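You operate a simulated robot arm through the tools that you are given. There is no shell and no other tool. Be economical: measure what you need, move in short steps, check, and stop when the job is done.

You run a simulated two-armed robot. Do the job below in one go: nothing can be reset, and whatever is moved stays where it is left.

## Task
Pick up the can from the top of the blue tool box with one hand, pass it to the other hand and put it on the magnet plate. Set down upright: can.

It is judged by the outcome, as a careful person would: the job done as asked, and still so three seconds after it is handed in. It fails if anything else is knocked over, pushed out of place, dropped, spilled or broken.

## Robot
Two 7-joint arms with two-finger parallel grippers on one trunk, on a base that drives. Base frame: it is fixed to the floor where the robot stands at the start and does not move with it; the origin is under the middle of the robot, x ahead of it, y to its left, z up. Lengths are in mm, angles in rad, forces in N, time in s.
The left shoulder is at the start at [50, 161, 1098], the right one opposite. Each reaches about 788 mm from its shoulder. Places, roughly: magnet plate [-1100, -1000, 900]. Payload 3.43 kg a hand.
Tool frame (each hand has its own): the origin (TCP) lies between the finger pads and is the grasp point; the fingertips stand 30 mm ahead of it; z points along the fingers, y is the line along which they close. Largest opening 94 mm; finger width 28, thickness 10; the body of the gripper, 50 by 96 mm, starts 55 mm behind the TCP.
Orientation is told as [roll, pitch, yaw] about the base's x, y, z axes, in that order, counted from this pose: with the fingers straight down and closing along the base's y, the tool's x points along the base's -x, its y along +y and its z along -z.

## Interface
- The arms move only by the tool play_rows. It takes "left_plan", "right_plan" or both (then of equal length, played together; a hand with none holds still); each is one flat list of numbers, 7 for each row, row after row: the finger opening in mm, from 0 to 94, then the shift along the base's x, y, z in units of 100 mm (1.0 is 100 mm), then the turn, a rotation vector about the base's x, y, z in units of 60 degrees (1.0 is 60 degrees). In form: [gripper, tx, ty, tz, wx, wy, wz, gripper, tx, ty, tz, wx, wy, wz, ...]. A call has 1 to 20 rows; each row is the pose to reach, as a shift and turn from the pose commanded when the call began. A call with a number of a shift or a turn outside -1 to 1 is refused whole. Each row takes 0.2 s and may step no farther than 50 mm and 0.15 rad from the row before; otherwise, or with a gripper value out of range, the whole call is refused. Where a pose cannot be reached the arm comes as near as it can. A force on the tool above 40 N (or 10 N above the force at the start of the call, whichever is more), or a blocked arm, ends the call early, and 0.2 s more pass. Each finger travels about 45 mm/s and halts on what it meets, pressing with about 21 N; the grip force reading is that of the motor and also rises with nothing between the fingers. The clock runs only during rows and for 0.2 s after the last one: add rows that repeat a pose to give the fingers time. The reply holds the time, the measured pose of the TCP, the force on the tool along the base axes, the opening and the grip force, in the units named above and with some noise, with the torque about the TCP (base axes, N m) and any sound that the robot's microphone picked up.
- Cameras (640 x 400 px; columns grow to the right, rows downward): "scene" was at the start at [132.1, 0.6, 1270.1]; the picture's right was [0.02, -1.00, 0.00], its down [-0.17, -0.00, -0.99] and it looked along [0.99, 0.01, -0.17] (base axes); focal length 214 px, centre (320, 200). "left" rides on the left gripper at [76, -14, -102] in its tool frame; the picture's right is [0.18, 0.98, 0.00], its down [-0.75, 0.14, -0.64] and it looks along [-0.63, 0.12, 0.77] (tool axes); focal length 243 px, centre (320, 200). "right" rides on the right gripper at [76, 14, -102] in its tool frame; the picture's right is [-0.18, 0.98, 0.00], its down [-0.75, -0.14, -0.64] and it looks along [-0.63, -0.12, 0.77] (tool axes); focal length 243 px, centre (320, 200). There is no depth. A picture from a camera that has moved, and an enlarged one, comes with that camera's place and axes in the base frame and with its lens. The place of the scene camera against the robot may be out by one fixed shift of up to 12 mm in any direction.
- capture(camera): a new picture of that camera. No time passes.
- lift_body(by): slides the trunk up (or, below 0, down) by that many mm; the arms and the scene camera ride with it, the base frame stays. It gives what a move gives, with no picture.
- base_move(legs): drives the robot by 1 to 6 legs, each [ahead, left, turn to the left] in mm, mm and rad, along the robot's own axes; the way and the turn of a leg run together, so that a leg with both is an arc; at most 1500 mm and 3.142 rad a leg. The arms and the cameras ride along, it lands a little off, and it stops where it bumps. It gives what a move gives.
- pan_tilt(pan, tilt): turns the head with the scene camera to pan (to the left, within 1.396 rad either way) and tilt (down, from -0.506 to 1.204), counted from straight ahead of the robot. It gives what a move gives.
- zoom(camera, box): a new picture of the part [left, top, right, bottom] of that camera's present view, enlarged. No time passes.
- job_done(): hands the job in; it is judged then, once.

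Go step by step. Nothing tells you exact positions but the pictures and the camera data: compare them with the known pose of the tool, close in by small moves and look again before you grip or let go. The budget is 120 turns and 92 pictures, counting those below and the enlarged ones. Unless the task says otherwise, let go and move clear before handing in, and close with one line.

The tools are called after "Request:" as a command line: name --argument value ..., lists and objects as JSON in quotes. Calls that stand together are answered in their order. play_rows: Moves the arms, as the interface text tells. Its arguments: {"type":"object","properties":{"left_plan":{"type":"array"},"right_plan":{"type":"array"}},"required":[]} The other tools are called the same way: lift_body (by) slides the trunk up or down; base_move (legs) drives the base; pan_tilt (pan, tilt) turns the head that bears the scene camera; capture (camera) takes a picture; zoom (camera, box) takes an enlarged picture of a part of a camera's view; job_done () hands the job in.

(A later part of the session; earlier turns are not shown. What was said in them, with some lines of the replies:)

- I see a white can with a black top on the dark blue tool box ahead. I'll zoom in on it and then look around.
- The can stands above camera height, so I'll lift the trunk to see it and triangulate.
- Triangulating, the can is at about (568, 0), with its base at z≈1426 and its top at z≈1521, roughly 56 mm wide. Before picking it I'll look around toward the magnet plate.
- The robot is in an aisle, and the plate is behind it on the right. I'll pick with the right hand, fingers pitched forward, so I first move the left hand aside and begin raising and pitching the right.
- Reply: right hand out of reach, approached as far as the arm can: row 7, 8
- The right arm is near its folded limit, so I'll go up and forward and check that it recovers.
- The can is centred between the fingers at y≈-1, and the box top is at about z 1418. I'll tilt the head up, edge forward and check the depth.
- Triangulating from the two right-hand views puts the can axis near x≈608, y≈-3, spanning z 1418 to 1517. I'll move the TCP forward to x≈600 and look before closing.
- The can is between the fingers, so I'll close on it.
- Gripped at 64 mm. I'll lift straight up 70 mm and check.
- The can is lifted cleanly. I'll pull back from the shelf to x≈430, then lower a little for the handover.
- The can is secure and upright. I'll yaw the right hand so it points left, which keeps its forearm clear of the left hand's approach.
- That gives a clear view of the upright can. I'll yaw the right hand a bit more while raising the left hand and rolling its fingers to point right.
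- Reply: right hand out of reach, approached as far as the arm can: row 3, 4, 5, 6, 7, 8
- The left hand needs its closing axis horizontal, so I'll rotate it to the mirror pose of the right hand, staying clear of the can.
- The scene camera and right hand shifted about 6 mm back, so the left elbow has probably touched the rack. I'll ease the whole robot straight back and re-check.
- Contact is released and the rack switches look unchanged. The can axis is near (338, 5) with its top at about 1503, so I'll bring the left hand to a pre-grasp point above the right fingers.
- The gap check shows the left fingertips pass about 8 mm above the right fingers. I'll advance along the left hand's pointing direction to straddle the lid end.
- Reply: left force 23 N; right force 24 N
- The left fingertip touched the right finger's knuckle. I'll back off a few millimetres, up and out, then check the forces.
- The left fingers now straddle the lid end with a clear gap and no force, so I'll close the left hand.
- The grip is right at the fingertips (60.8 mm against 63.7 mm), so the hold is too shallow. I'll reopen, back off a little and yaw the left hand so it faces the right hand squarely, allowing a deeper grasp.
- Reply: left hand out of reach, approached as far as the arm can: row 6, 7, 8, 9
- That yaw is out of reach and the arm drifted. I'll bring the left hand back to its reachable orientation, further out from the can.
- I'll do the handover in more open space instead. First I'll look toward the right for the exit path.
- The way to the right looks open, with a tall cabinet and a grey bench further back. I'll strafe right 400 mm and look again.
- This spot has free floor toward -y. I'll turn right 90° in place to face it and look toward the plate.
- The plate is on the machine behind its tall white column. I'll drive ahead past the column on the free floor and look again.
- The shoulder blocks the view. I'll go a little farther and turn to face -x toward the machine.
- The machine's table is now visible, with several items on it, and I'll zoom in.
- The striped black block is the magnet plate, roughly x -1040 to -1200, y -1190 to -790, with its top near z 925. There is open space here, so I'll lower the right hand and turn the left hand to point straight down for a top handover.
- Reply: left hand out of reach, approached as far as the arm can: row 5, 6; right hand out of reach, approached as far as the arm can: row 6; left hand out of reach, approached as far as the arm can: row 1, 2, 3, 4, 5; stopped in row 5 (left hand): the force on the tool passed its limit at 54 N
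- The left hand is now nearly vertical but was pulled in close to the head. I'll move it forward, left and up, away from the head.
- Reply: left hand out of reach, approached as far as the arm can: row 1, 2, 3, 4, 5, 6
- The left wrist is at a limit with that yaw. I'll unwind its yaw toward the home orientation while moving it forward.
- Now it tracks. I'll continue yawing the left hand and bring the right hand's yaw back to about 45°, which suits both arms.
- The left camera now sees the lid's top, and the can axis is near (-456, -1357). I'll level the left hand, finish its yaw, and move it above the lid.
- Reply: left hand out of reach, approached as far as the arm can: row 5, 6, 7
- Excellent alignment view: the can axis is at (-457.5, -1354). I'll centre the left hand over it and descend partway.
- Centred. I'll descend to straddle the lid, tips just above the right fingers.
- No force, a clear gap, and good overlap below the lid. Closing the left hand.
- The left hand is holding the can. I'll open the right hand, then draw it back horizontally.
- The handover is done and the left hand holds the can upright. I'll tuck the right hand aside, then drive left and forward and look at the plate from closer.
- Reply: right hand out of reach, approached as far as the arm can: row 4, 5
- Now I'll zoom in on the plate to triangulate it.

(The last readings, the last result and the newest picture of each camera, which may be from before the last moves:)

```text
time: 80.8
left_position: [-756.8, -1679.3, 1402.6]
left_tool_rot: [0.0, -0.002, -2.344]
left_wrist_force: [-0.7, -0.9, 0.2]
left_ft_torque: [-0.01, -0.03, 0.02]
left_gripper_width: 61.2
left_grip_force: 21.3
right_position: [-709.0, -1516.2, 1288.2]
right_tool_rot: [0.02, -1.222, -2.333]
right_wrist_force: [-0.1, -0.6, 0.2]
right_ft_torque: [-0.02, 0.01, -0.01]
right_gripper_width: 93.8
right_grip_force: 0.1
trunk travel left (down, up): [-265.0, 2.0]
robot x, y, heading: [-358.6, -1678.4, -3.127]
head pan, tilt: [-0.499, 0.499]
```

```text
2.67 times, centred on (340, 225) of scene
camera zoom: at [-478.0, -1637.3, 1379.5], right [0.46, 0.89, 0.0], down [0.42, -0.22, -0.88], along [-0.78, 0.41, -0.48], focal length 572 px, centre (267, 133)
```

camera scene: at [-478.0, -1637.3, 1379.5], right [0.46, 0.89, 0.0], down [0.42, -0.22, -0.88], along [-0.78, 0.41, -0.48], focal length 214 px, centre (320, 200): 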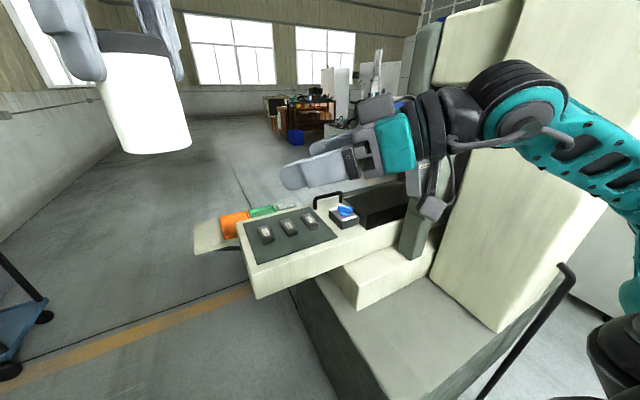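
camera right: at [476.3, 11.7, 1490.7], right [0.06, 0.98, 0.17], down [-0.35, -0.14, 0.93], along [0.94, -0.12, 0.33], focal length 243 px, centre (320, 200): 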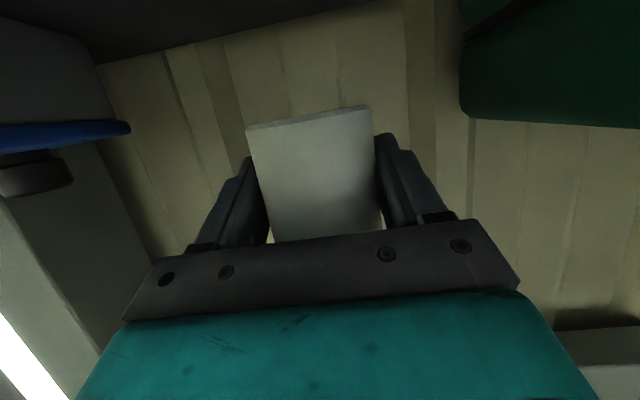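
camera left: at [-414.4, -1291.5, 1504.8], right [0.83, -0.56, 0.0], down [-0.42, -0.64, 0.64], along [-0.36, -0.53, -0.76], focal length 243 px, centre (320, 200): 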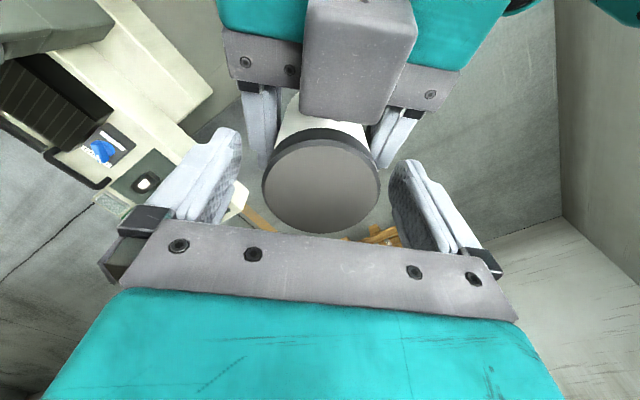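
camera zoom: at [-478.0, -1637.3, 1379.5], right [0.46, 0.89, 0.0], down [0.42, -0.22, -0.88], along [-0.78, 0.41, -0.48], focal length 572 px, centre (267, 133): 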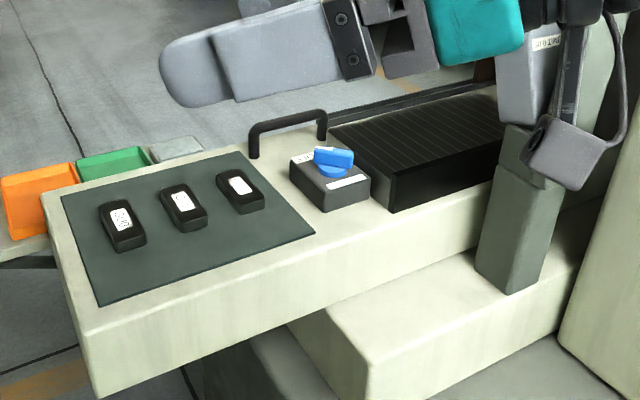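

Triangulation gives a plate top z≈974, front-left corner (-953, -1196) and back-left corner (-1109, -1198). I'll target about (-1035, -1140); first I turn to the approach heading and look down at my base clearance.

Request:
base_move --legs '[[0, 0, -1.144], [90, 110, 0]]'

Request:
pan_tilt --pan 0 --tilt 0.95

Request:
capture --camera "scene"

```text
time: 85.1
left_position: [-615.9, -1297.6, 1402.4]
left_tool_rot: [0.001, -0.005, 2.793]
left_wrist_force: [0.3, 0.8, -0.1]
left_ft_torque: [-0.01, 0.05, 0.0]
left_gripper_width: 61.2
left_grip_force: 20.5
right_position: [-445.9, -1273.3, 1287.8]
right_tool_rot: [0.019, -1.221, 2.806]
right_wrist_force: [0.2, -0.1, 0.4]
right_ft_torque: [0.0, 0.03, 0.0]
right_gripper_width: 93.9
right_grip_force: 0.0
trunk travel left (down, up): [-265.0, 2.0]
robot x, y, heading: [-449.7, -1663.1, 2.016]
head pan, tilt: [-0.499, 0.499]
stopped in leg 2: the robot was blocked; the commanded pose is now the measured one
```

```text
time: 86.0
left_position: [-617.8, -1297.3, 1401.7]
left_tool_rot: [0.0, -0.002, 2.793]
left_wrist_force: [0.9, -0.1, 0.7]
left_ft_torque: [0.0, 0.02, 0.02]
left_gripper_width: 61.3
left_grip_force: 21.2
right_position: [-446.4, -1272.7, 1288.4]
right_tool_rot: [0.02, -1.223, 2.804]
right_wrist_force: [-0.7, 0.7, 0.7]
right_ft_torque: [-0.04, -0.03, 0.01]
right_gripper_width: 94.1
right_grip_force: 0.0
trunk travel left (down, up): [-265.0, 2.0]
robot x, y, heading: [-452.6, -1658.3, 2.01]
head pan, tilt: [0.0, 0.949]
```

```text
29 pictures are left
camera scene: at [-499.0, -1560.3, 1342.0], right [0.91, 0.43, 0.0], down [0.35, -0.74, -0.58], along [-0.25, 0.53, -0.81], focal length 214 px, centre (320, 200)
```

scene: 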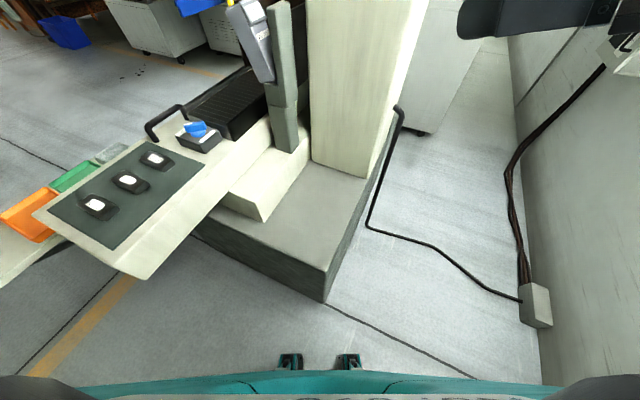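

The base front is about 360 mm ahead of centre, and it just met the machine's foot. I'll back off, square up to heading +y, slide left alongside the machine and look.

Request:
base_move --legs '[[-60, 30, 0], [0, 0, -0.441], [0, 250, 0]]'

Request:
pan_tilt --pan 0.5 --tilt 0.8

Request:
capture --camera "scene"

```text
time: 90.7
left_position: [-697.2, -1326.7, 1401.3]
left_tool_rot: [0.001, -0.002, 2.353]
left_wrist_force: [0.3, -0.4, 0.2]
left_ft_torque: [0.03, -0.02, -0.01]
left_gripper_width: 61.2
left_grip_force: 21.2
right_position: [-532.1, -1377.6, 1287.5]
right_tool_rot: [0.018, -1.222, 2.365]
right_wrist_force: [0.1, -0.6, 0.0]
right_ft_torque: [0.02, -0.03, 0.01]
right_gripper_width: 94.2
right_grip_force: 0.0
trunk travel left (down, up): [-265.0, 2.0]
robot x, y, heading: [-701.2, -1735.1, 1.571]
head pan, tilt: [0.0, 0.949]
```

```text
time: 91.7
left_position: [-700.3, -1326.8, 1403.4]
left_tool_rot: [-0.005, 0.0, 2.358]
left_wrist_force: [0.5, -0.5, 0.0]
left_ft_torque: [-0.02, -0.01, -0.01]
left_gripper_width: 61.0
left_grip_force: 21.2
right_position: [-533.3, -1378.5, 1288.7]
right_tool_rot: [0.023, -1.222, 2.361]
right_wrist_force: [-0.8, -0.5, 0.4]
right_ft_torque: [-0.01, 0.03, 0.01]
right_gripper_width: 93.8
right_grip_force: 0.0
trunk travel left (down, up): [-265.0, 2.0]
robot x, y, heading: [-702.1, -1729.9, 1.568]
head pan, tilt: [0.499, 0.799]
```

```text
28 pictures are left
camera scene: at [-727.1, -1615.4, 1349.2], right [0.95, 0.33, 0.0], down [0.25, -0.71, -0.66], along [-0.21, 0.62, -0.75], focal length 214 px, centre (320, 200)
```

scene: 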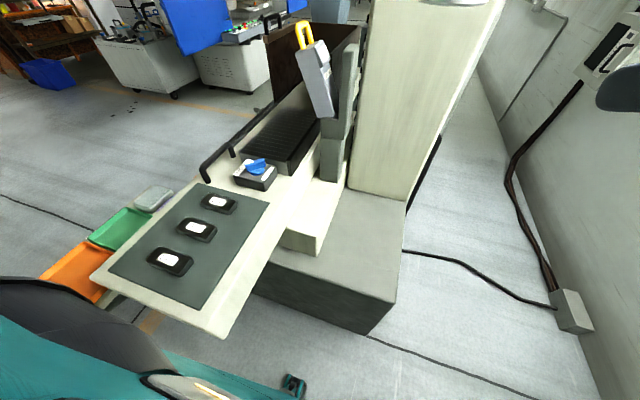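

Request:
zoom --camera "scene" --box '[190, 60, 370, 210]'

```text
2.67 times, centred on (280, 135) of scene
camera zoom: at [-727.1, -1615.4, 1349.2], right [0.95, 0.33, 0.0], down [0.25, -0.71, -0.66], along [-0.21, 0.62, -0.75], focal length 572 px, centre (427, 373)
```

zoom: 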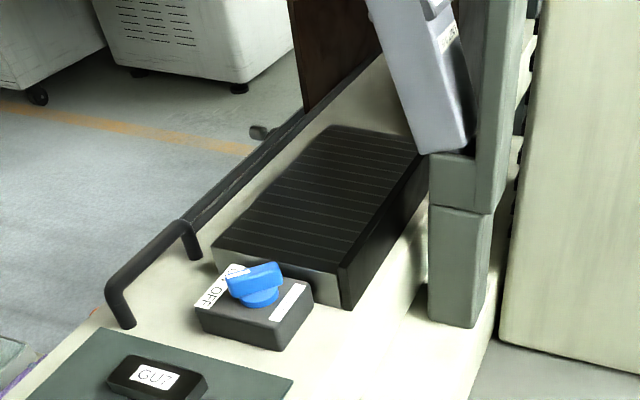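

The second triangulation agrees: plate x -961 to -1113, y -1208 to -925, top z≈974. I'll move the left hand left and down in steps, well above everything.

Request:
play_rows --left_plan '[20, -0.25, 0, -0.1, 0, 0, 0, 20, -0.5, 0, -0.2, 0, 0, 0, 20, -0.75, 0, -0.35, 0, 0, 0, 20, -1, 0, -0.5, 0, 0, 0]'

Request:
play_rows --left_plan '[20, -0.25, 0, -0.1, 0, 0, 0, 20, -0.5, 0, -0.2, 0, 0, 0, 20, -0.75, 0, -0.35, 0, 0, 0, 20, -1, 0, -0.5, 0, 0, 0]'

Request:
play_rows --left_plan '[20, -0.25, 0, -0.1, 0, 0, 0, 20, -0.5, 0.1, -0.2, 0, 0, 0, 20, -0.75, 0.2, -0.35, 0, 0, 0, 20, -1, 0.3, -0.5, 0, 0, 0]'

Request:
capture --camera "scene"

```text
time: 92.7
left_position: [-799.0, -1327.5, 1351.7]
left_tool_rot: [0.001, -0.002, 2.355]
left_wrist_force: [0.6, -0.2, -0.1]
left_ft_torque: [0.02, 0.02, -0.02]
left_gripper_width: 61.1
left_grip_force: 21.1
right_position: [-534.0, -1377.7, 1286.8]
right_tool_rot: [0.019, -1.22, 2.365]
right_wrist_force: [0.8, -0.5, -0.2]
right_ft_torque: [0.02, -0.01, 0.01]
right_gripper_width: 94.2
right_grip_force: 0.0
trunk travel left (down, up): [-265.0, 2.0]
robot x, y, heading: [-701.2, -1729.6, 1.567]
head pan, tilt: [0.499, 0.799]
```

```text
time: 93.7
left_position: [-897.7, -1327.0, 1301.4]
left_tool_rot: [-0.001, -0.003, 2.353]
left_wrist_force: [-0.8, -0.2, 0.7]
left_ft_torque: [-0.01, 0.02, 0.0]
left_gripper_width: 61.0
left_grip_force: 21.3
right_position: [-533.4, -1378.4, 1287.9]
right_tool_rot: [0.019, -1.22, 2.366]
right_wrist_force: [-0.2, 0.5, -0.3]
right_ft_torque: [-0.03, 0.01, 0.01]
right_gripper_width: 93.7
right_grip_force: 0.0
trunk travel left (down, up): [-265.0, 2.0]
robot x, y, heading: [-703.3, -1728.1, 1.569]
head pan, tilt: [0.499, 0.799]
```

```text
time: 94.7
left_position: [-998.0, -1297.5, 1250.4]
left_tool_rot: [0.001, -0.002, 2.353]
left_wrist_force: [0.6, 0.3, 0.0]
left_ft_torque: [0.01, -0.03, -0.01]
left_gripper_width: 61.1
left_grip_force: 21.2
right_position: [-533.5, -1378.5, 1287.8]
right_tool_rot: [0.018, -1.221, 2.364]
right_wrist_force: [-0.1, 0.3, 0.3]
right_ft_torque: [0.01, 0.02, -0.02]
right_gripper_width: 93.9
right_grip_force: 0.1
trunk travel left (down, up): [-265.0, 2.0]
robot x, y, heading: [-701.2, -1727.1, 1.571]
head pan, tilt: [0.499, 0.799]
```

```text
26 pictures are left
camera scene: at [-741.1, -1618.2, 1353.5], right [0.88, 0.48, 0.0], down [0.34, -0.63, -0.7], along [-0.33, 0.61, -0.72], focal length 214 px, centre (320, 200)
```

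scene: 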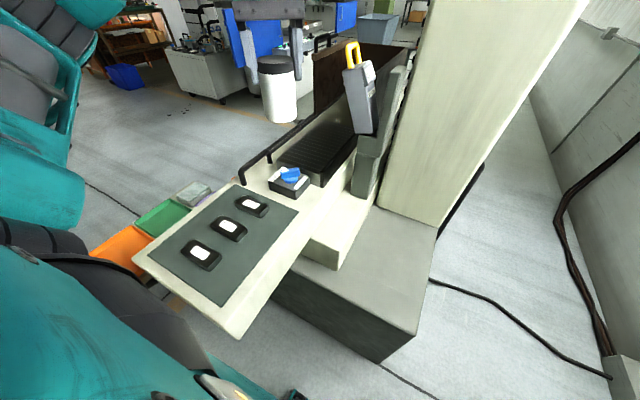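

Tracking well. I'll continue forward over the plate at safe height.

Request:
play_rows --left_plan '[20, -0.1, 0.25, -0.05, 0, 0, 0, 20, -0.2, 0.5, -0.1, 0, 0, 0, 20, -0.3, 0.75, -0.15, 0, 0, 0, 20, -0.42, 1, -0.2, 0, 0, 0]'

Request:
play_rows --left_plan '[20, 0, 0.17, -0.1, 0, 0, 0, 20, 0, 0.34, -0.25, 0, 0, 0, 20, 0, 0.52, -0.45, 0, 0, 0, 20, 0, 0.52, -0.65, 0, 0, 0]'

Request:
pan_tilt --pan 0.6 --tilt 0.5

Request:
capture --camera "scene"

Request:
capture --camera "left"

```text
time: 95.7
left_position: [-1039.7, -1196.4, 1230.5]
left_tool_rot: [0.001, 0.0, 2.353]
left_wrist_force: [0.7, 0.1, 0.0]
left_ft_torque: [-0.01, 0.03, -0.02]
left_gripper_width: 61.2
left_grip_force: 20.9
right_position: [-532.7, -1378.9, 1288.6]
right_tool_rot: [0.022, -1.219, 2.363]
right_wrist_force: [0.1, -0.2, -0.4]
right_ft_torque: [0.03, 0.02, -0.04]
right_gripper_width: 94.0
right_grip_force: 0.0
trunk travel left (down, up): [-265.0, 2.0]
robot x, y, heading: [-704.1, -1728.7, 1.571]
head pan, tilt: [0.499, 0.799]
```

```text
time: 96.7
left_position: [-1039.8, -1144.5, 1166.7]
left_tool_rot: [0.0, -0.002, 2.353]
left_wrist_force: [-0.3, 0.4, 0.0]
left_ft_torque: [-0.01, 0.0, -0.01]
left_gripper_width: 61.2
left_grip_force: 20.7
right_position: [-533.7, -1378.3, 1287.7]
right_tool_rot: [0.018, -1.22, 2.366]
right_wrist_force: [-0.6, 0.5, 0.5]
right_ft_torque: [0.0, 0.03, -0.06]
right_gripper_width: 94.1
right_grip_force: 0.1
trunk travel left (down, up): [-265.0, 2.0]
robot x, y, heading: [-702.8, -1727.4, 1.567]
head pan, tilt: [0.499, 0.799]
```

```text
time: 97.5
left_position: [-1038.5, -1144.1, 1165.4]
left_tool_rot: [0.001, -0.001, 2.351]
left_wrist_force: [0.4, -0.3, -0.5]
left_ft_torque: [-0.02, -0.01, -0.01]
left_gripper_width: 61.4
left_grip_force: 20.5
right_position: [-533.1, -1377.9, 1287.9]
right_tool_rot: [0.019, -1.22, 2.365]
right_wrist_force: [0.7, 0.1, 0.6]
right_ft_torque: [-0.01, 0.03, 0.0]
right_gripper_width: 94.0
right_grip_force: 0.1
trunk travel left (down, up): [-265.0, 2.0]
robot x, y, heading: [-700.1, -1727.2, 1.572]
head pan, tilt: [0.6, 0.499]
```

```text
25 pictures are left
camera scene: at [-753.4, -1614.1, 1379.4], right [0.82, 0.57, 0.0], down [0.27, -0.4, -0.88], along [-0.5, 0.72, -0.48], focal length 214 px, centre (320, 200)
```

scene: 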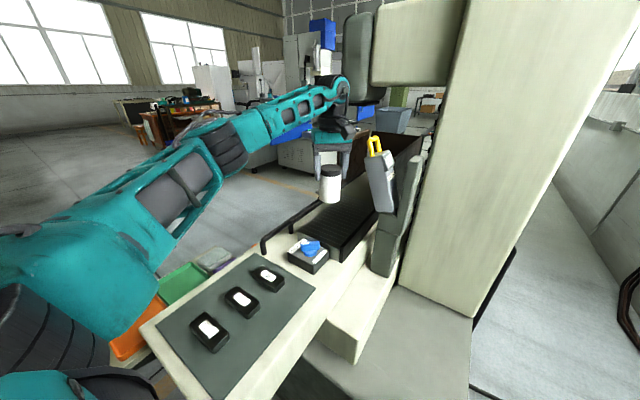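

```text
24 pictures are left
camera left: at [-974.9, -1189.9, 1269.1], right [-0.57, -0.82, 0.0], down [-0.63, 0.43, 0.64], along [-0.53, 0.36, -0.77], focal length 243 px, centre (320, 200)
```

left: 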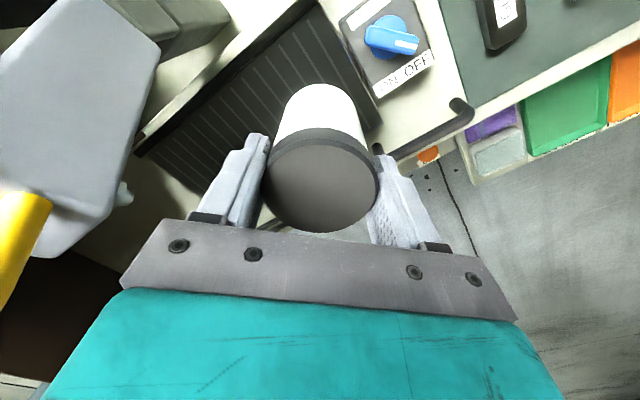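

The can is over the near-left part of the plate, clear of the readout. I'll descend to about 10–15 mm above contact and check.

Request:
play_rows --left_plan '[20, 0, 0, -0.2, 0, 0, 0, 20, 0, 0, -0.4, 0, 0, 0, 20, 0, 0, -0.6, 0, 0, 0, 20, 0, 0, -0.75, 0, 0, 0]'

Request:
zoom --camera "scene" --box '[240, 130, 420, 280]'

Request:
capture --camera "left"

```text
time: 98.5
left_position: [-1039.7, -1144.9, 1090.0]
left_tool_rot: [0.002, -0.002, 2.354]
left_wrist_force: [-0.1, -0.2, 0.4]
left_ft_torque: [-0.01, -0.01, -0.01]
left_gripper_width: 61.1
left_grip_force: 21.5
right_position: [-533.2, -1378.1, 1287.7]
right_tool_rot: [0.02, -1.219, 2.365]
right_wrist_force: [-0.7, -0.3, 0.4]
right_ft_torque: [-0.01, -0.01, -0.03]
right_gripper_width: 94.0
right_grip_force: 0.0
trunk travel left (down, up): [-265.0, 2.0]
robot x, y, heading: [-702.0, -1728.5, 1.572]
head pan, tilt: [0.6, 0.499]
```

```text
2.67 times, centred on (330, 205) of scene
camera zoom: at [-753.5, -1614.1, 1379.4], right [0.82, 0.57, 0.0], down [0.27, -0.4, -0.88], along [-0.5, 0.72, -0.48], focal length 572 px, centre (293, 187)
```

zoom: 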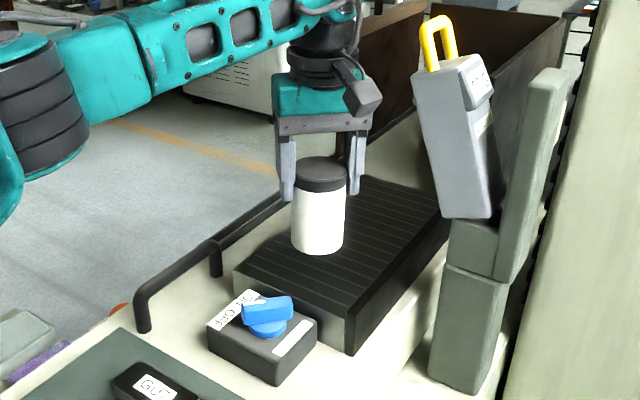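

```text
22 pictures are left
camera left: at [-975.3, -1190.6, 1193.5], right [-0.57, -0.82, 0.0], down [-0.63, 0.43, 0.64], along [-0.53, 0.36, -0.77], focal length 243 px, centre (320, 200)
```

left: 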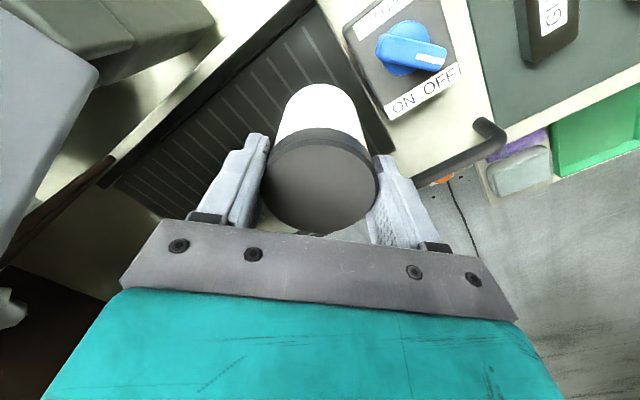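

Very well placed. Now a slow descent until contact, in small steps.

Request:
play_rows --left_plan '[20, 0, 0, -0.03, 0, 0, 0, 20, 0, 0, -0.06, 0, 0, 0, 20, 0, 0, -0.09, 0, 0, 0, 20, 0, 0, -0.11, 0, 0, 0, 20, 0, 0, -0.11, 0, 0, 0]'

Request:
zoom --camera "scene" --box '[290, 160, 380, 235]'

```text
time: 99.7
left_position: [-1039.5, -1145.2, 1079.8]
left_tool_rot: [0.0, -0.002, 2.352]
left_wrist_force: [0.4, 0.4, 0.7]
left_ft_torque: [-0.04, 0.01, 0.01]
left_gripper_width: 61.0
left_grip_force: 21.7
right_position: [-532.9, -1376.9, 1289.0]
right_tool_rot: [0.018, -1.22, 2.364]
right_wrist_force: [0.1, 0.2, -0.4]
right_ft_torque: [0.0, -0.02, 0.0]
right_gripper_width: 93.9
right_grip_force: 0.0
trunk travel left (down, up): [-265.0, 2.0]
robot x, y, heading: [-699.3, -1728.1, 1.573]
head pan, tilt: [0.6, 0.499]
```

```text
5.33 times, centred on (335, 198) of scene
camera zoom: at [-753.4, -1614.2, 1379.5], right [0.82, 0.57, 0.0], down [0.27, -0.4, -0.88], along [-0.5, 0.72, -0.48], focal length 1144 px, centre (240, 213)
```

zoom: 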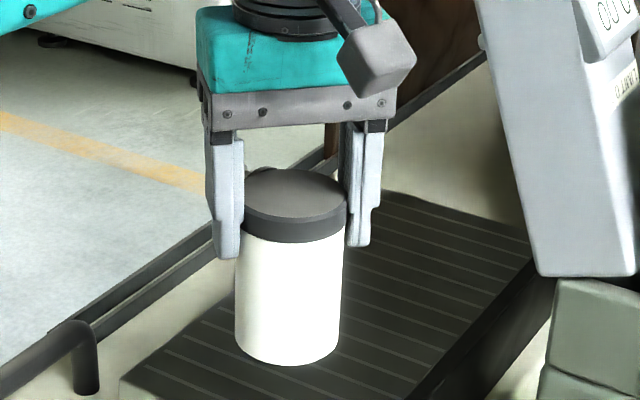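

Request:
play_rows --left_plan '[20, 0, 0, -0.02, 0, 0, 0, 20, 0, 0, -0.04, 0, 0, 0, 20, 0, 0, -0.06, 0, 0, 0, 20, 0, 0, -0.06, 0, 0, 0]'

```text
time: 100.7
left_position: [-1039.4, -1146.1, 1074.5]
left_tool_rot: [0.001, -0.001, 2.353]
left_wrist_force: [0.7, -0.4, 0.3]
left_ft_torque: [-0.01, 0.01, -0.01]
left_gripper_width: 61.0
left_grip_force: 21.5
right_position: [-533.2, -1377.9, 1287.9]
right_tool_rot: [0.018, -1.22, 2.367]
right_wrist_force: [0.4, 0.0, 0.7]
right_ft_torque: [-0.01, 0.02, -0.02]
right_gripper_width: 94.0
right_grip_force: 0.1
trunk travel left (down, up): [-265.0, 2.0]
robot x, y, heading: [-699.9, -1729.2, 1.571]
head pan, tilt: [0.6, 0.499]
```

Request:
play_rows --left_plan '[20, 0, 0, -0.02, 0, 0, 0, 20, 0, 0, -0.04, 0, 0, 0, 20, 0, 0, -0.06, 0, 0, 0, 20, 0, 0, -0.06, 0, 0, 0]'

Request:
zoom --camera "scene" --box '[290, 160, 380, 235]'

```text
time: 101.7
left_position: [-1039.8, -1144.7, 1068.2]
left_tool_rot: [0.001, 0.0, 2.352]
left_wrist_force: [-0.2, -0.1, 0.2]
left_ft_torque: [-0.03, 0.05, 0.0]
left_gripper_width: 61.0
left_grip_force: 21.2
right_position: [-533.2, -1378.2, 1287.2]
right_tool_rot: [0.02, -1.222, 2.363]
right_wrist_force: [0.4, -0.3, 0.3]
right_ft_torque: [0.01, 0.01, 0.0]
right_gripper_width: 94.0
right_grip_force: 0.1
trunk travel left (down, up): [-265.0, 2.0]
robot x, y, heading: [-699.2, -1729.1, 1.571]
head pan, tilt: [0.6, 0.499]
```

```text
5.33 times, centred on (335, 198) of scene
camera zoom: at [-753.4, -1614.2, 1379.5], right [0.82, 0.57, 0.0], down [0.27, -0.4, -0.88], along [-0.5, 0.72, -0.48], focal length 1144 px, centre (240, 213)
```

zoom: 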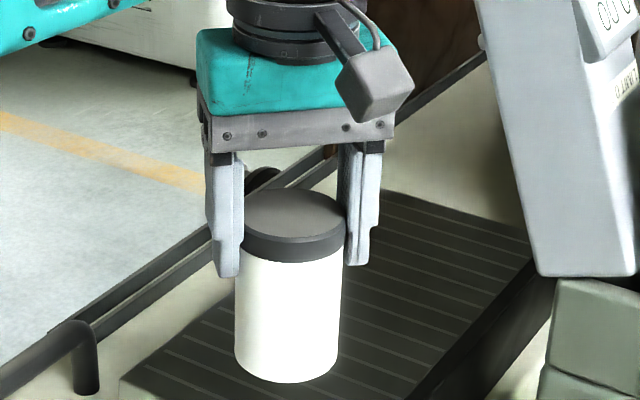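

The can's base still looks roughly 10–14 mm above the plate. I'll continue down slowly.

Request:
play_rows --left_plan '[20, 0, 0, -0.02, 0, 0, 0, 20, 0, 0, -0.04, 0, 0, 0, 20, 0, 0, -0.06, 0, 0, 0, 20, 0, 0, -0.08, 0, 0, 0, 20, 0, 0, -0.08, 0, 0, 0]'

Request:
play_rows --left_plan '[20, 0, 0, -0.01, 0, 0, 0, 20, 0, 0, -0.02, 0, 0, 0, 20, 0, 0, -0.03, 0, 0, 0, 20, 0, 0, -0.03, 0, 0, 0]'

```text
time: 102.8
left_position: [-1039.6, -1145.1, 1060.3]
left_tool_rot: [-0.001, -0.002, 2.351]
left_wrist_force: [-0.4, -0.8, 0.2]
left_ft_torque: [-0.03, 0.0, 0.01]
left_gripper_width: 61.3
left_grip_force: 21.2
right_position: [-532.7, -1377.6, 1287.3]
right_tool_rot: [0.019, -1.222, 2.366]
right_wrist_force: [-1.1, -0.3, -0.7]
right_ft_torque: [-0.01, -0.01, 0.01]
right_gripper_width: 94.0
right_grip_force: 0.1
trunk travel left (down, up): [-265.0, 2.0]
robot x, y, heading: [-700.7, -1729.2, 1.573]
head pan, tilt: [0.6, 0.499]
```

```text
time: 103.8
left_position: [-1039.7, -1145.0, 1058.4]
left_tool_rot: [-0.001, -0.002, 2.353]
left_wrist_force: [0.5, 0.4, 0.5]
left_ft_torque: [0.01, 0.0, -0.02]
left_gripper_width: 61.0
left_grip_force: 20.9
right_position: [-533.7, -1378.3, 1287.9]
right_tool_rot: [0.021, -1.221, 2.364]
right_wrist_force: [0.1, -0.7, 0.1]
right_ft_torque: [-0.02, -0.01, -0.01]
right_gripper_width: 94.1
right_grip_force: 0.1
trunk travel left (down, up): [-265.0, 2.0]
robot x, y, heading: [-700.0, -1730.8, 1.569]
head pan, tilt: [0.6, 0.499]
```

Request:
zoom --camera "scene" --box '[290, 160, 380, 235]'

Request:
play_rows --left_plan '[20, 0, 0, -0.01, 0, 0, 0, 20, 0, 0, -0.02, 0, 0, 0, 20, 0, 0, -0.03, 0, 0, 0, 20, 0, 0, -0.03, 0, 0, 0]'

```text
5.33 times, centred on (335, 198) of scene
camera zoom: at [-753.4, -1614.2, 1379.5], right [0.82, 0.57, 0.0], down [0.27, -0.4, -0.88], along [-0.5, 0.72, -0.48], focal length 1144 px, centre (240, 213)
```

zoom: 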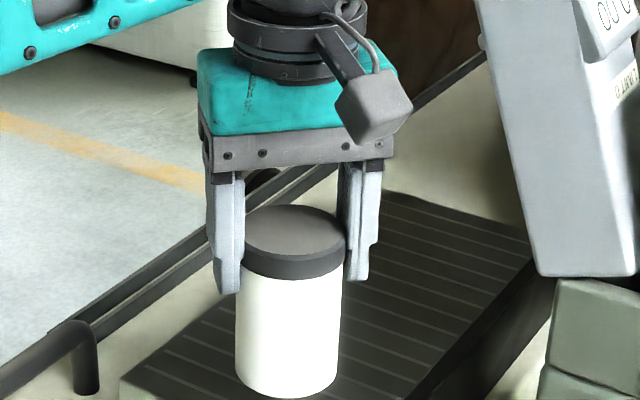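

```text
time: 104.8
left_position: [-1042.0, -1144.9, 1053.8]
left_tool_rot: [0.001, -0.001, 2.351]
left_wrist_force: [0.1, 0.0, -0.3]
left_ft_torque: [0.02, 0.0, 0.0]
left_gripper_width: 61.0
left_grip_force: 20.5
right_position: [-533.1, -1378.1, 1287.2]
right_tool_rot: [0.019, -1.219, 2.363]
right_wrist_force: [0.3, -0.2, 0.7]
right_ft_torque: [0.01, 0.02, 0.03]
right_gripper_width: 93.7
right_grip_force: 0.2
trunk travel left (down, up): [-265.0, 2.0]
robot x, y, heading: [-701.1, -1730.1, 1.569]
head pan, tilt: [0.6, 0.499]
```

Still free. I'll continue in 1 mm rows.

Request:
play_rows --left_plan '[20, 0, 0, -0.01, 0, 0, 0, 20, 0, 0, -0.02, 0, 0, 0, 20, 0, 0, -0.03, 0, 0, 0, 20, 0, 0, -0.04, 0, 0, 0, 20, 0, 0, -0.04, 0, 0, 0]'

Request:
play_rows --left_plan '[20, 0, 0, -0.01, 0, 0, 0, 20, 0, 0, -0.02, 0, 0, 0, 20, 0, 0, -0.03, 0, 0, 0, 20, 0, 0, -0.03, 0, 0, 0]'

Request:
zoom --camera "scene" --box '[290, 170, 380, 245]'

```text
time: 106.0
left_position: [-1040.3, -1146.6, 1050.4]
left_tool_rot: [0.001, -0.002, 2.353]
left_wrist_force: [0.0, -0.1, 0.1]
left_ft_torque: [0.01, -0.01, 0.02]
left_gripper_width: 61.1
left_grip_force: 21.0
right_position: [-532.1, -1379.0, 1288.6]
right_tool_rot: [0.019, -1.221, 2.364]
right_wrist_force: [0.4, 0.0, 0.8]
right_ft_torque: [0.01, 0.03, -0.02]
right_gripper_width: 93.8
right_grip_force: 0.0
trunk travel left (down, up): [-265.0, 2.0]
robot x, y, heading: [-701.8, -1725.6, 1.57]
head pan, tilt: [0.6, 0.499]
```

```text
time: 107.0
left_position: [-1039.4, -1145.1, 1047.4]
left_tool_rot: [0.001, -0.002, 2.353]
left_wrist_force: [0.4, 0.2, 0.0]
left_ft_torque: [-0.01, -0.01, -0.02]
left_gripper_width: 61.0
left_grip_force: 20.9
right_position: [-533.5, -1378.2, 1288.4]
right_tool_rot: [0.019, -1.221, 2.366]
right_wrist_force: [0.0, -0.2, -0.8]
right_ft_torque: [0.01, 0.01, 0.02]
right_gripper_width: 94.1
right_grip_force: 0.1
trunk travel left (down, up): [-265.0, 2.0]
robot x, y, heading: [-700.8, -1729.1, 1.569]
head pan, tilt: [0.6, 0.499]
```

```text
5.33 times, centred on (335, 208) of scene
camera zoom: at [-753.4, -1614.2, 1379.5], right [0.82, 0.57, 0.0], down [0.27, -0.4, -0.88], along [-0.5, 0.72, -0.48], focal length 1144 px, centre (240, 160)
```

zoom: 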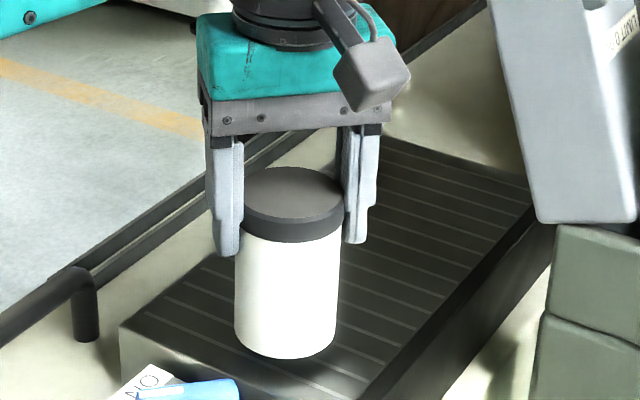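

The base is now about at plate level by image measurement. I'll make 1–2 mm steps and watch the force.

Request:
play_rows --left_plan '[20, 0, 0, -0.01, 0, 0, 0, 20, 0, 0, -0.02, 0, 0, 0, 20, 0, 0, -0.02, 0, 0, 0]'

Request:
play_rows --left_plan '[20, 0, 0, -0.01, 0, 0, 0, 20, 0, 0, -0.02, 0, 0, 0, 20, 0, 0, -0.02, 0, 0, 0]'

Request:
zoom --camera "scene" --box '[290, 170, 380, 245]'

```text
time: 107.8
left_position: [-1039.5, -1144.8, 1045.2]
left_tool_rot: [0.001, -0.001, 2.351]
left_wrist_force: [0.2, -0.2, -0.2]
left_ft_torque: [-0.01, 0.02, 0.0]
left_gripper_width: 61.1
left_grip_force: 20.6
right_position: [-533.0, -1377.6, 1287.5]
right_tool_rot: [0.019, -1.22, 2.364]
right_wrist_force: [-0.3, -0.7, 0.5]
right_ft_torque: [0.0, 0.01, 0.0]
right_gripper_width: 94.0
right_grip_force: 0.1
trunk travel left (down, up): [-265.0, 2.0]
robot x, y, heading: [-700.0, -1729.1, 1.576]
head pan, tilt: [0.6, 0.499]
```

```text
time: 108.7
left_position: [-1039.5, -1145.1, 1043.1]
left_tool_rot: [-0.001, -0.003, 2.351]
left_wrist_force: [-0.4, 0.2, -0.3]
left_ft_torque: [0.02, -0.02, -0.02]
left_gripper_width: 60.9
left_grip_force: 20.8
right_position: [-533.3, -1378.6, 1288.1]
right_tool_rot: [0.02, -1.221, 2.365]
right_wrist_force: [-0.9, -0.4, -0.3]
right_ft_torque: [-0.05, 0.0, 0.02]
right_gripper_width: 93.9
right_grip_force: 0.1
trunk travel left (down, up): [-265.0, 2.0]
robot x, y, heading: [-703.6, -1728.0, 1.574]
head pan, tilt: [0.6, 0.499]
```

```text
5.33 times, centred on (335, 208) of scene
camera zoom: at [-753.4, -1614.1, 1379.4], right [0.82, 0.57, 0.0], down [0.27, -0.4, -0.88], along [-0.5, 0.72, -0.48], focal length 1144 px, centre (240, 160)
```

zoom: 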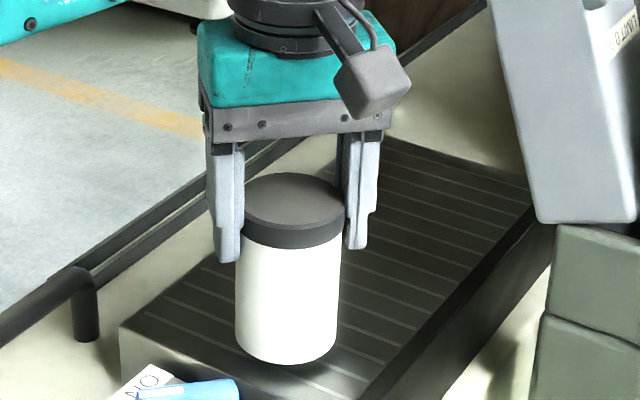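

The can is still moving down with the hand, so there is no contact yet. Continuing.

Request:
play_rows --left_plan '[20, 0, 0, -0.01, 0, 0, 0, 20, 0, 0, -0.02, 0, 0, 0, 20, 0, 0, -0.03, 0, 0, 0, 20, 0, 0, -0.03, 0, 0, 0]'

Request:
play_rows --left_plan '[20, 0, 0, -0.01, 0, 0, 0, 20, 0, 0, -0.02, 0, 0, 0, 20, 0, 0, -0.03, 0, 0, 0, 20, 0, 0, -0.03, 0, 0, 0]'

Request:
zoom --camera "scene" --box '[290, 170, 380, 245]'

```text
time: 109.7
left_position: [-1040.0, -1145.3, 1041.3]
left_tool_rot: [-0.001, -0.004, 2.354]
left_wrist_force: [-0.1, 0.3, -0.7]
left_ft_torque: [0.02, 0.0, 0.01]
left_gripper_width: 61.1
left_grip_force: 20.5
right_position: [-532.7, -1379.0, 1287.4]
right_tool_rot: [0.02, -1.219, 2.365]
right_wrist_force: [0.0, 0.4, -1.0]
right_ft_torque: [0.01, -0.02, 0.0]
right_gripper_width: 94.1
right_grip_force: 0.1
trunk travel left (down, up): [-265.0, 2.0]
robot x, y, heading: [-703.8, -1723.5, 1.569]
head pan, tilt: [0.6, 0.499]
```

```text
time: 110.7
left_position: [-1039.5, -1145.6, 1036.9]
left_tool_rot: [0.0, -0.004, 2.354]
left_wrist_force: [0.2, -0.1, 0.2]
left_ft_torque: [0.0, 0.01, -0.01]
left_gripper_width: 61.0
left_grip_force: 21.4
right_position: [-532.4, -1378.6, 1288.4]
right_tool_rot: [0.019, -1.221, 2.367]
right_wrist_force: [-0.7, -0.3, 0.4]
right_ft_torque: [0.02, 0.01, -0.01]
right_gripper_width: 93.8
right_grip_force: 0.1
trunk travel left (down, up): [-265.0, 2.0]
robot x, y, heading: [-701.3, -1725.5, 1.568]
head pan, tilt: [0.6, 0.499]
```

```text
5.33 times, centred on (335, 208) of scene
camera zoom: at [-753.4, -1614.2, 1379.5], right [0.82, 0.57, 0.0], down [0.27, -0.4, -0.88], along [-0.5, 0.72, -0.48], focal length 1144 px, centre (240, 160)
```

zoom: 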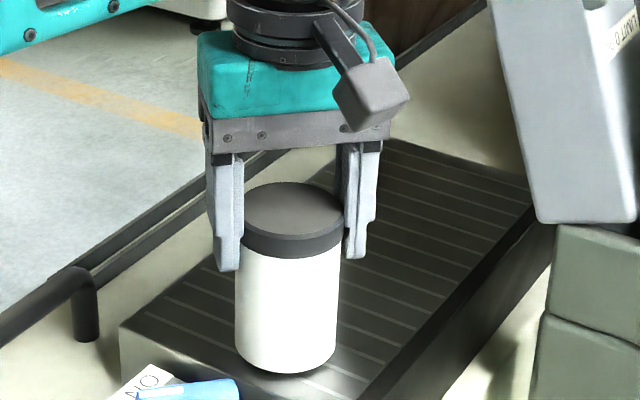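

Request:
play_rows --left_plan '[20, 0, 0, -0.01, 0, 0, 0, 20, 0, 0, -0.02, 0, 0, 0, 20, 0, 0, -0.03, 0, 0, 0, 20, 0, 0, -0.03, 0, 0, 0]'

Request:
play_rows --left_plan '[20, 0, 0, -0.01, 0, 0, 0, 20, 0, 0, -0.02, 0, 0, 0, 20, 0, 0, -0.03, 0, 0, 0, 20, 0, 0, -0.03, 0, 0, 0]'

Request:
zoom --camera "scene" --box '[290, 170, 380, 245]'

```text
time: 111.7
left_position: [-1040.0, -1144.9, 1037.3]
left_tool_rot: [-0.002, -0.003, 2.354]
left_wrist_force: [-1.0, -0.5, 8.0]
left_ft_torque: [0.17, -0.11, 0.01]
left_gripper_width: 61.2
left_grip_force: 20.8
right_position: [-532.1, -1378.0, 1288.6]
right_tool_rot: [0.018, -1.222, 2.365]
right_wrist_force: [0.7, -0.1, -0.4]
right_ft_torque: [-0.02, -0.01, 0.0]
right_gripper_width: 94.1
right_grip_force: 0.0
trunk travel left (down, up): [-265.0, 2.0]
robot x, y, heading: [-697.8, -1729.3, 1.567]
head pan, tilt: [0.6, 0.499]
```

```text
time: 112.7
left_position: [-1040.0, -1146.2, 1034.6]
left_tool_rot: [-0.002, -0.006, 2.354]
left_wrist_force: [-5.3, 1.3, 22.4]
left_ft_torque: [0.07, 0.16, -0.08]
left_gripper_width: 61.3
left_grip_force: 20.9
right_position: [-533.7, -1381.0, 1288.7]
right_tool_rot: [0.016, -1.225, 2.369]
right_wrist_force: [0.2, -0.1, 0.6]
right_ft_torque: [0.02, 0.0, 0.01]
right_gripper_width: 94.2
right_grip_force: 0.1
trunk travel left (down, up): [-265.0, 2.0]
robot x, y, heading: [-697.9, -1730.1, 1.571]
head pan, tilt: [0.6, 0.499]
```

```text
5.33 times, centred on (335, 208) of scene
camera zoom: at [-752.6, -1616.7, 1379.9], right [0.82, 0.57, 0.0], down [0.27, -0.39, -0.88], along [-0.5, 0.73, -0.48], focal length 1144 px, centre (240, 160)
```

zoom: 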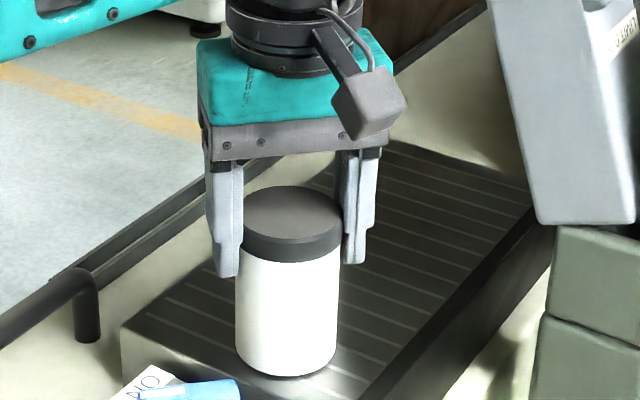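

Contact: 22 N upward. I'll ease up about 4 mm of command to relax the press until nearly neutral.

Request:
play_rows --left_plan '[20, 0, 0, 0.01, 0, 0, 0, 20, 0, 0, 0.025, 0, 0, 0, 20, 0, 0, 0.035, 0, 0, 0, 20, 0, 0, 0.035, 0, 0, 0]'

```text
time: 113.7
left_position: [-1039.7, -1146.4, 1034.7]
left_tool_rot: [0.002, -0.001, 2.354]
left_wrist_force: [-3.6, 1.8, 7.5]
left_ft_torque: [0.4, 0.22, 0.13]
left_gripper_width: 61.4
left_grip_force: 21.3
right_position: [-532.1, -1379.3, 1287.5]
right_tool_rot: [0.018, -1.221, 2.366]
right_wrist_force: [0.5, -0.2, 1.1]
right_ft_torque: [0.01, -0.04, 0.0]
right_gripper_width: 94.0
right_grip_force: 0.0
trunk travel left (down, up): [-265.0, 2.0]
robot x, y, heading: [-702.4, -1732.0, 1.571]
head pan, tilt: [0.6, 0.499]
```

A light press remains. I'll ease 1 mm more and then open the fingers.

Request:
play_rows --left_plan '[20, 0, 0, 0.012, 0, 0, 0, 20, 0, 0, 0.012, 0, 0, 0, 62, 0, 0, 0.012, 0, 0, 0, 66, 0, 0, 0.012, 0, 0, 0, 72, 0, 0, 0.012, 0, 0, 0, 80, 0, 0, 0.012, 0, 0, 0, 94, 0, 0, 0.012, 0, 0, 0, 94, 0, 0, 0.012, 0, 0, 0]'

Request:
zoom --camera "scene" --box '[290, 170, 380, 245]'

Request:
capture --camera "left"

```text
time: 115.5
left_position: [-1040.4, -1145.9, 1037.2]
left_tool_rot: [0.0, -0.002, 2.354]
left_wrist_force: [0.2, -0.7, 0.0]
left_ft_torque: [0.01, -0.01, -0.02]
left_gripper_width: 94.0
left_grip_force: 0.0
right_position: [-532.2, -1378.9, 1288.3]
right_tool_rot: [0.021, -1.222, 2.363]
right_wrist_force: [-0.5, 0.1, -0.9]
right_ft_torque: [0.0, 0.0, 0.01]
right_gripper_width: 93.8
right_grip_force: 0.1
trunk travel left (down, up): [-265.0, 2.0]
robot x, y, heading: [-701.9, -1728.9, 1.57]
head pan, tilt: [0.6, 0.499]
```

```text
5.33 times, centred on (335, 208) of scene
camera zoom: at [-753.3, -1614.4, 1379.5], right [0.82, 0.57, 0.0], down [0.27, -0.39, -0.88], along [-0.5, 0.72, -0.48], focal length 1144 px, centre (240, 160)
```

zoom: 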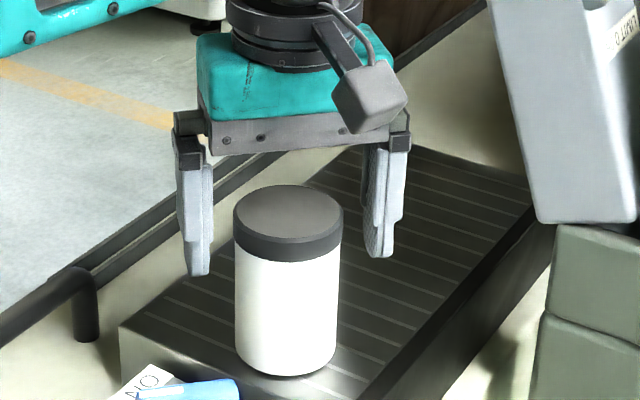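

```text
13 pictures are left
camera left: at [-975.9, -1190.9, 1138.8], right [-0.57, -0.82, 0.0], down [-0.63, 0.43, 0.64], along [-0.53, 0.36, -0.77], focal length 243 px, centre (320, 200)
```

left: 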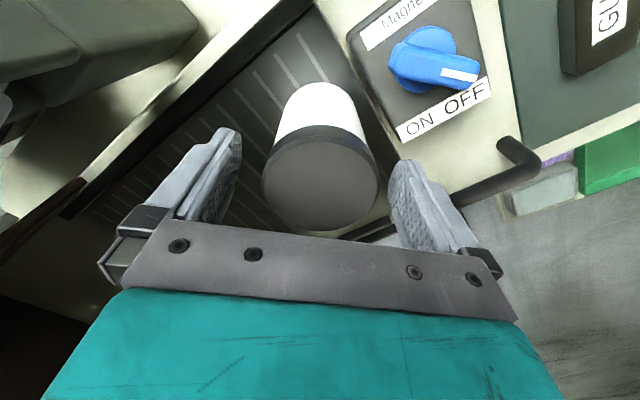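

The can stands upright on the plate with the fingers clear on both sides. I'll raise the hand straight up, then back away.

Request:
play_rows --left_plan '[94, 0, 0, 0.15, 0, 0, 0, 94, 0, 0, 0.35, 0, 0, 0, 94, 0, 0, 0.6, 0, 0, 0, 94, 0, 0, 0.85, 0, 0, 0, 94, 0, 0, 1, 0, 0, 0]'

Request:
play_rows --left_plan '[94, 0, -0.05, 0.25, 0, 0, 0, 94, 0.05, -0.2, 0.5, 0, 0, 0, 94, 0.1, -0.45, 0.6, 0, 0, 0, 94, 0.15, -0.7, 0.6, 0, 0, 0, 94, 0.2, -1, 0.6, 0, 0, 0]'

Request:
zoom --camera "scene" --box '[240, 130, 420, 280]'

```text
time: 116.7
left_position: [-1039.8, -1145.3, 1136.2]
left_tool_rot: [0.0, -0.001, 2.352]
left_wrist_force: [-0.6, -0.2, -0.2]
left_ft_torque: [-0.01, 0.0, -0.01]
left_gripper_width: 94.1
left_grip_force: 0.1
right_position: [-532.0, -1379.7, 1288.0]
right_tool_rot: [0.019, -1.22, 2.365]
right_wrist_force: [-0.2, -0.2, -0.7]
right_ft_torque: [0.03, 0.03, -0.02]
right_gripper_width: 94.0
right_grip_force: 0.0
trunk travel left (down, up): [-265.0, 2.0]
robot x, y, heading: [-698.8, -1725.6, 1.57]
head pan, tilt: [0.6, 0.499]
```

```text
time: 117.8
left_position: [-1019.9, -1246.8, 1195.8]
left_tool_rot: [0.0, 0.0, 2.353]
left_wrist_force: [-0.4, -0.5, 0.7]
left_ft_torque: [0.0, 0.01, 0.03]
left_gripper_width: 93.8
left_grip_force: 0.0
right_position: [-533.0, -1379.1, 1287.2]
right_tool_rot: [0.017, -1.22, 2.365]
right_wrist_force: [0.0, 0.0, -0.2]
right_ft_torque: [-0.01, -0.02, -0.01]
right_gripper_width: 94.0
right_grip_force: 0.0
trunk travel left (down, up): [-265.0, 2.0]
robot x, y, heading: [-702.1, -1727.5, 1.573]
head pan, tilt: [0.6, 0.499]
```

```text
2.67 times, centred on (330, 205) of scene
camera zoom: at [-753.5, -1615.0, 1379.6], right [0.82, 0.57, 0.0], down [0.27, -0.39, -0.88], along [-0.5, 0.72, -0.48], focal length 572 px, centre (293, 187)
```

zoom: 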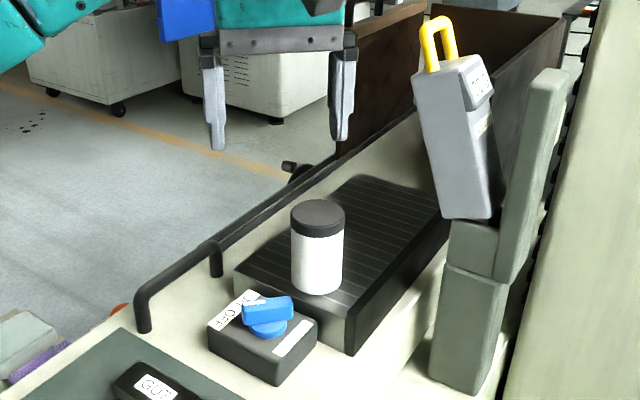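

The can stands upright on the magnet plate, the hand is clear, and nothing around it has been disturbed. I'm handing the job in.

Request:
job_done

```text
The job is handed in.
```

The can was picked up with the right hand, passed to the left hand, and now stands upright on the magnet plate with both hands clear. On the way an elbow probably brushed the lamp-switch rack and the base bumped the machine's foot; the rack looked unchanged afterwards, and I saw nothing moved at the machine.
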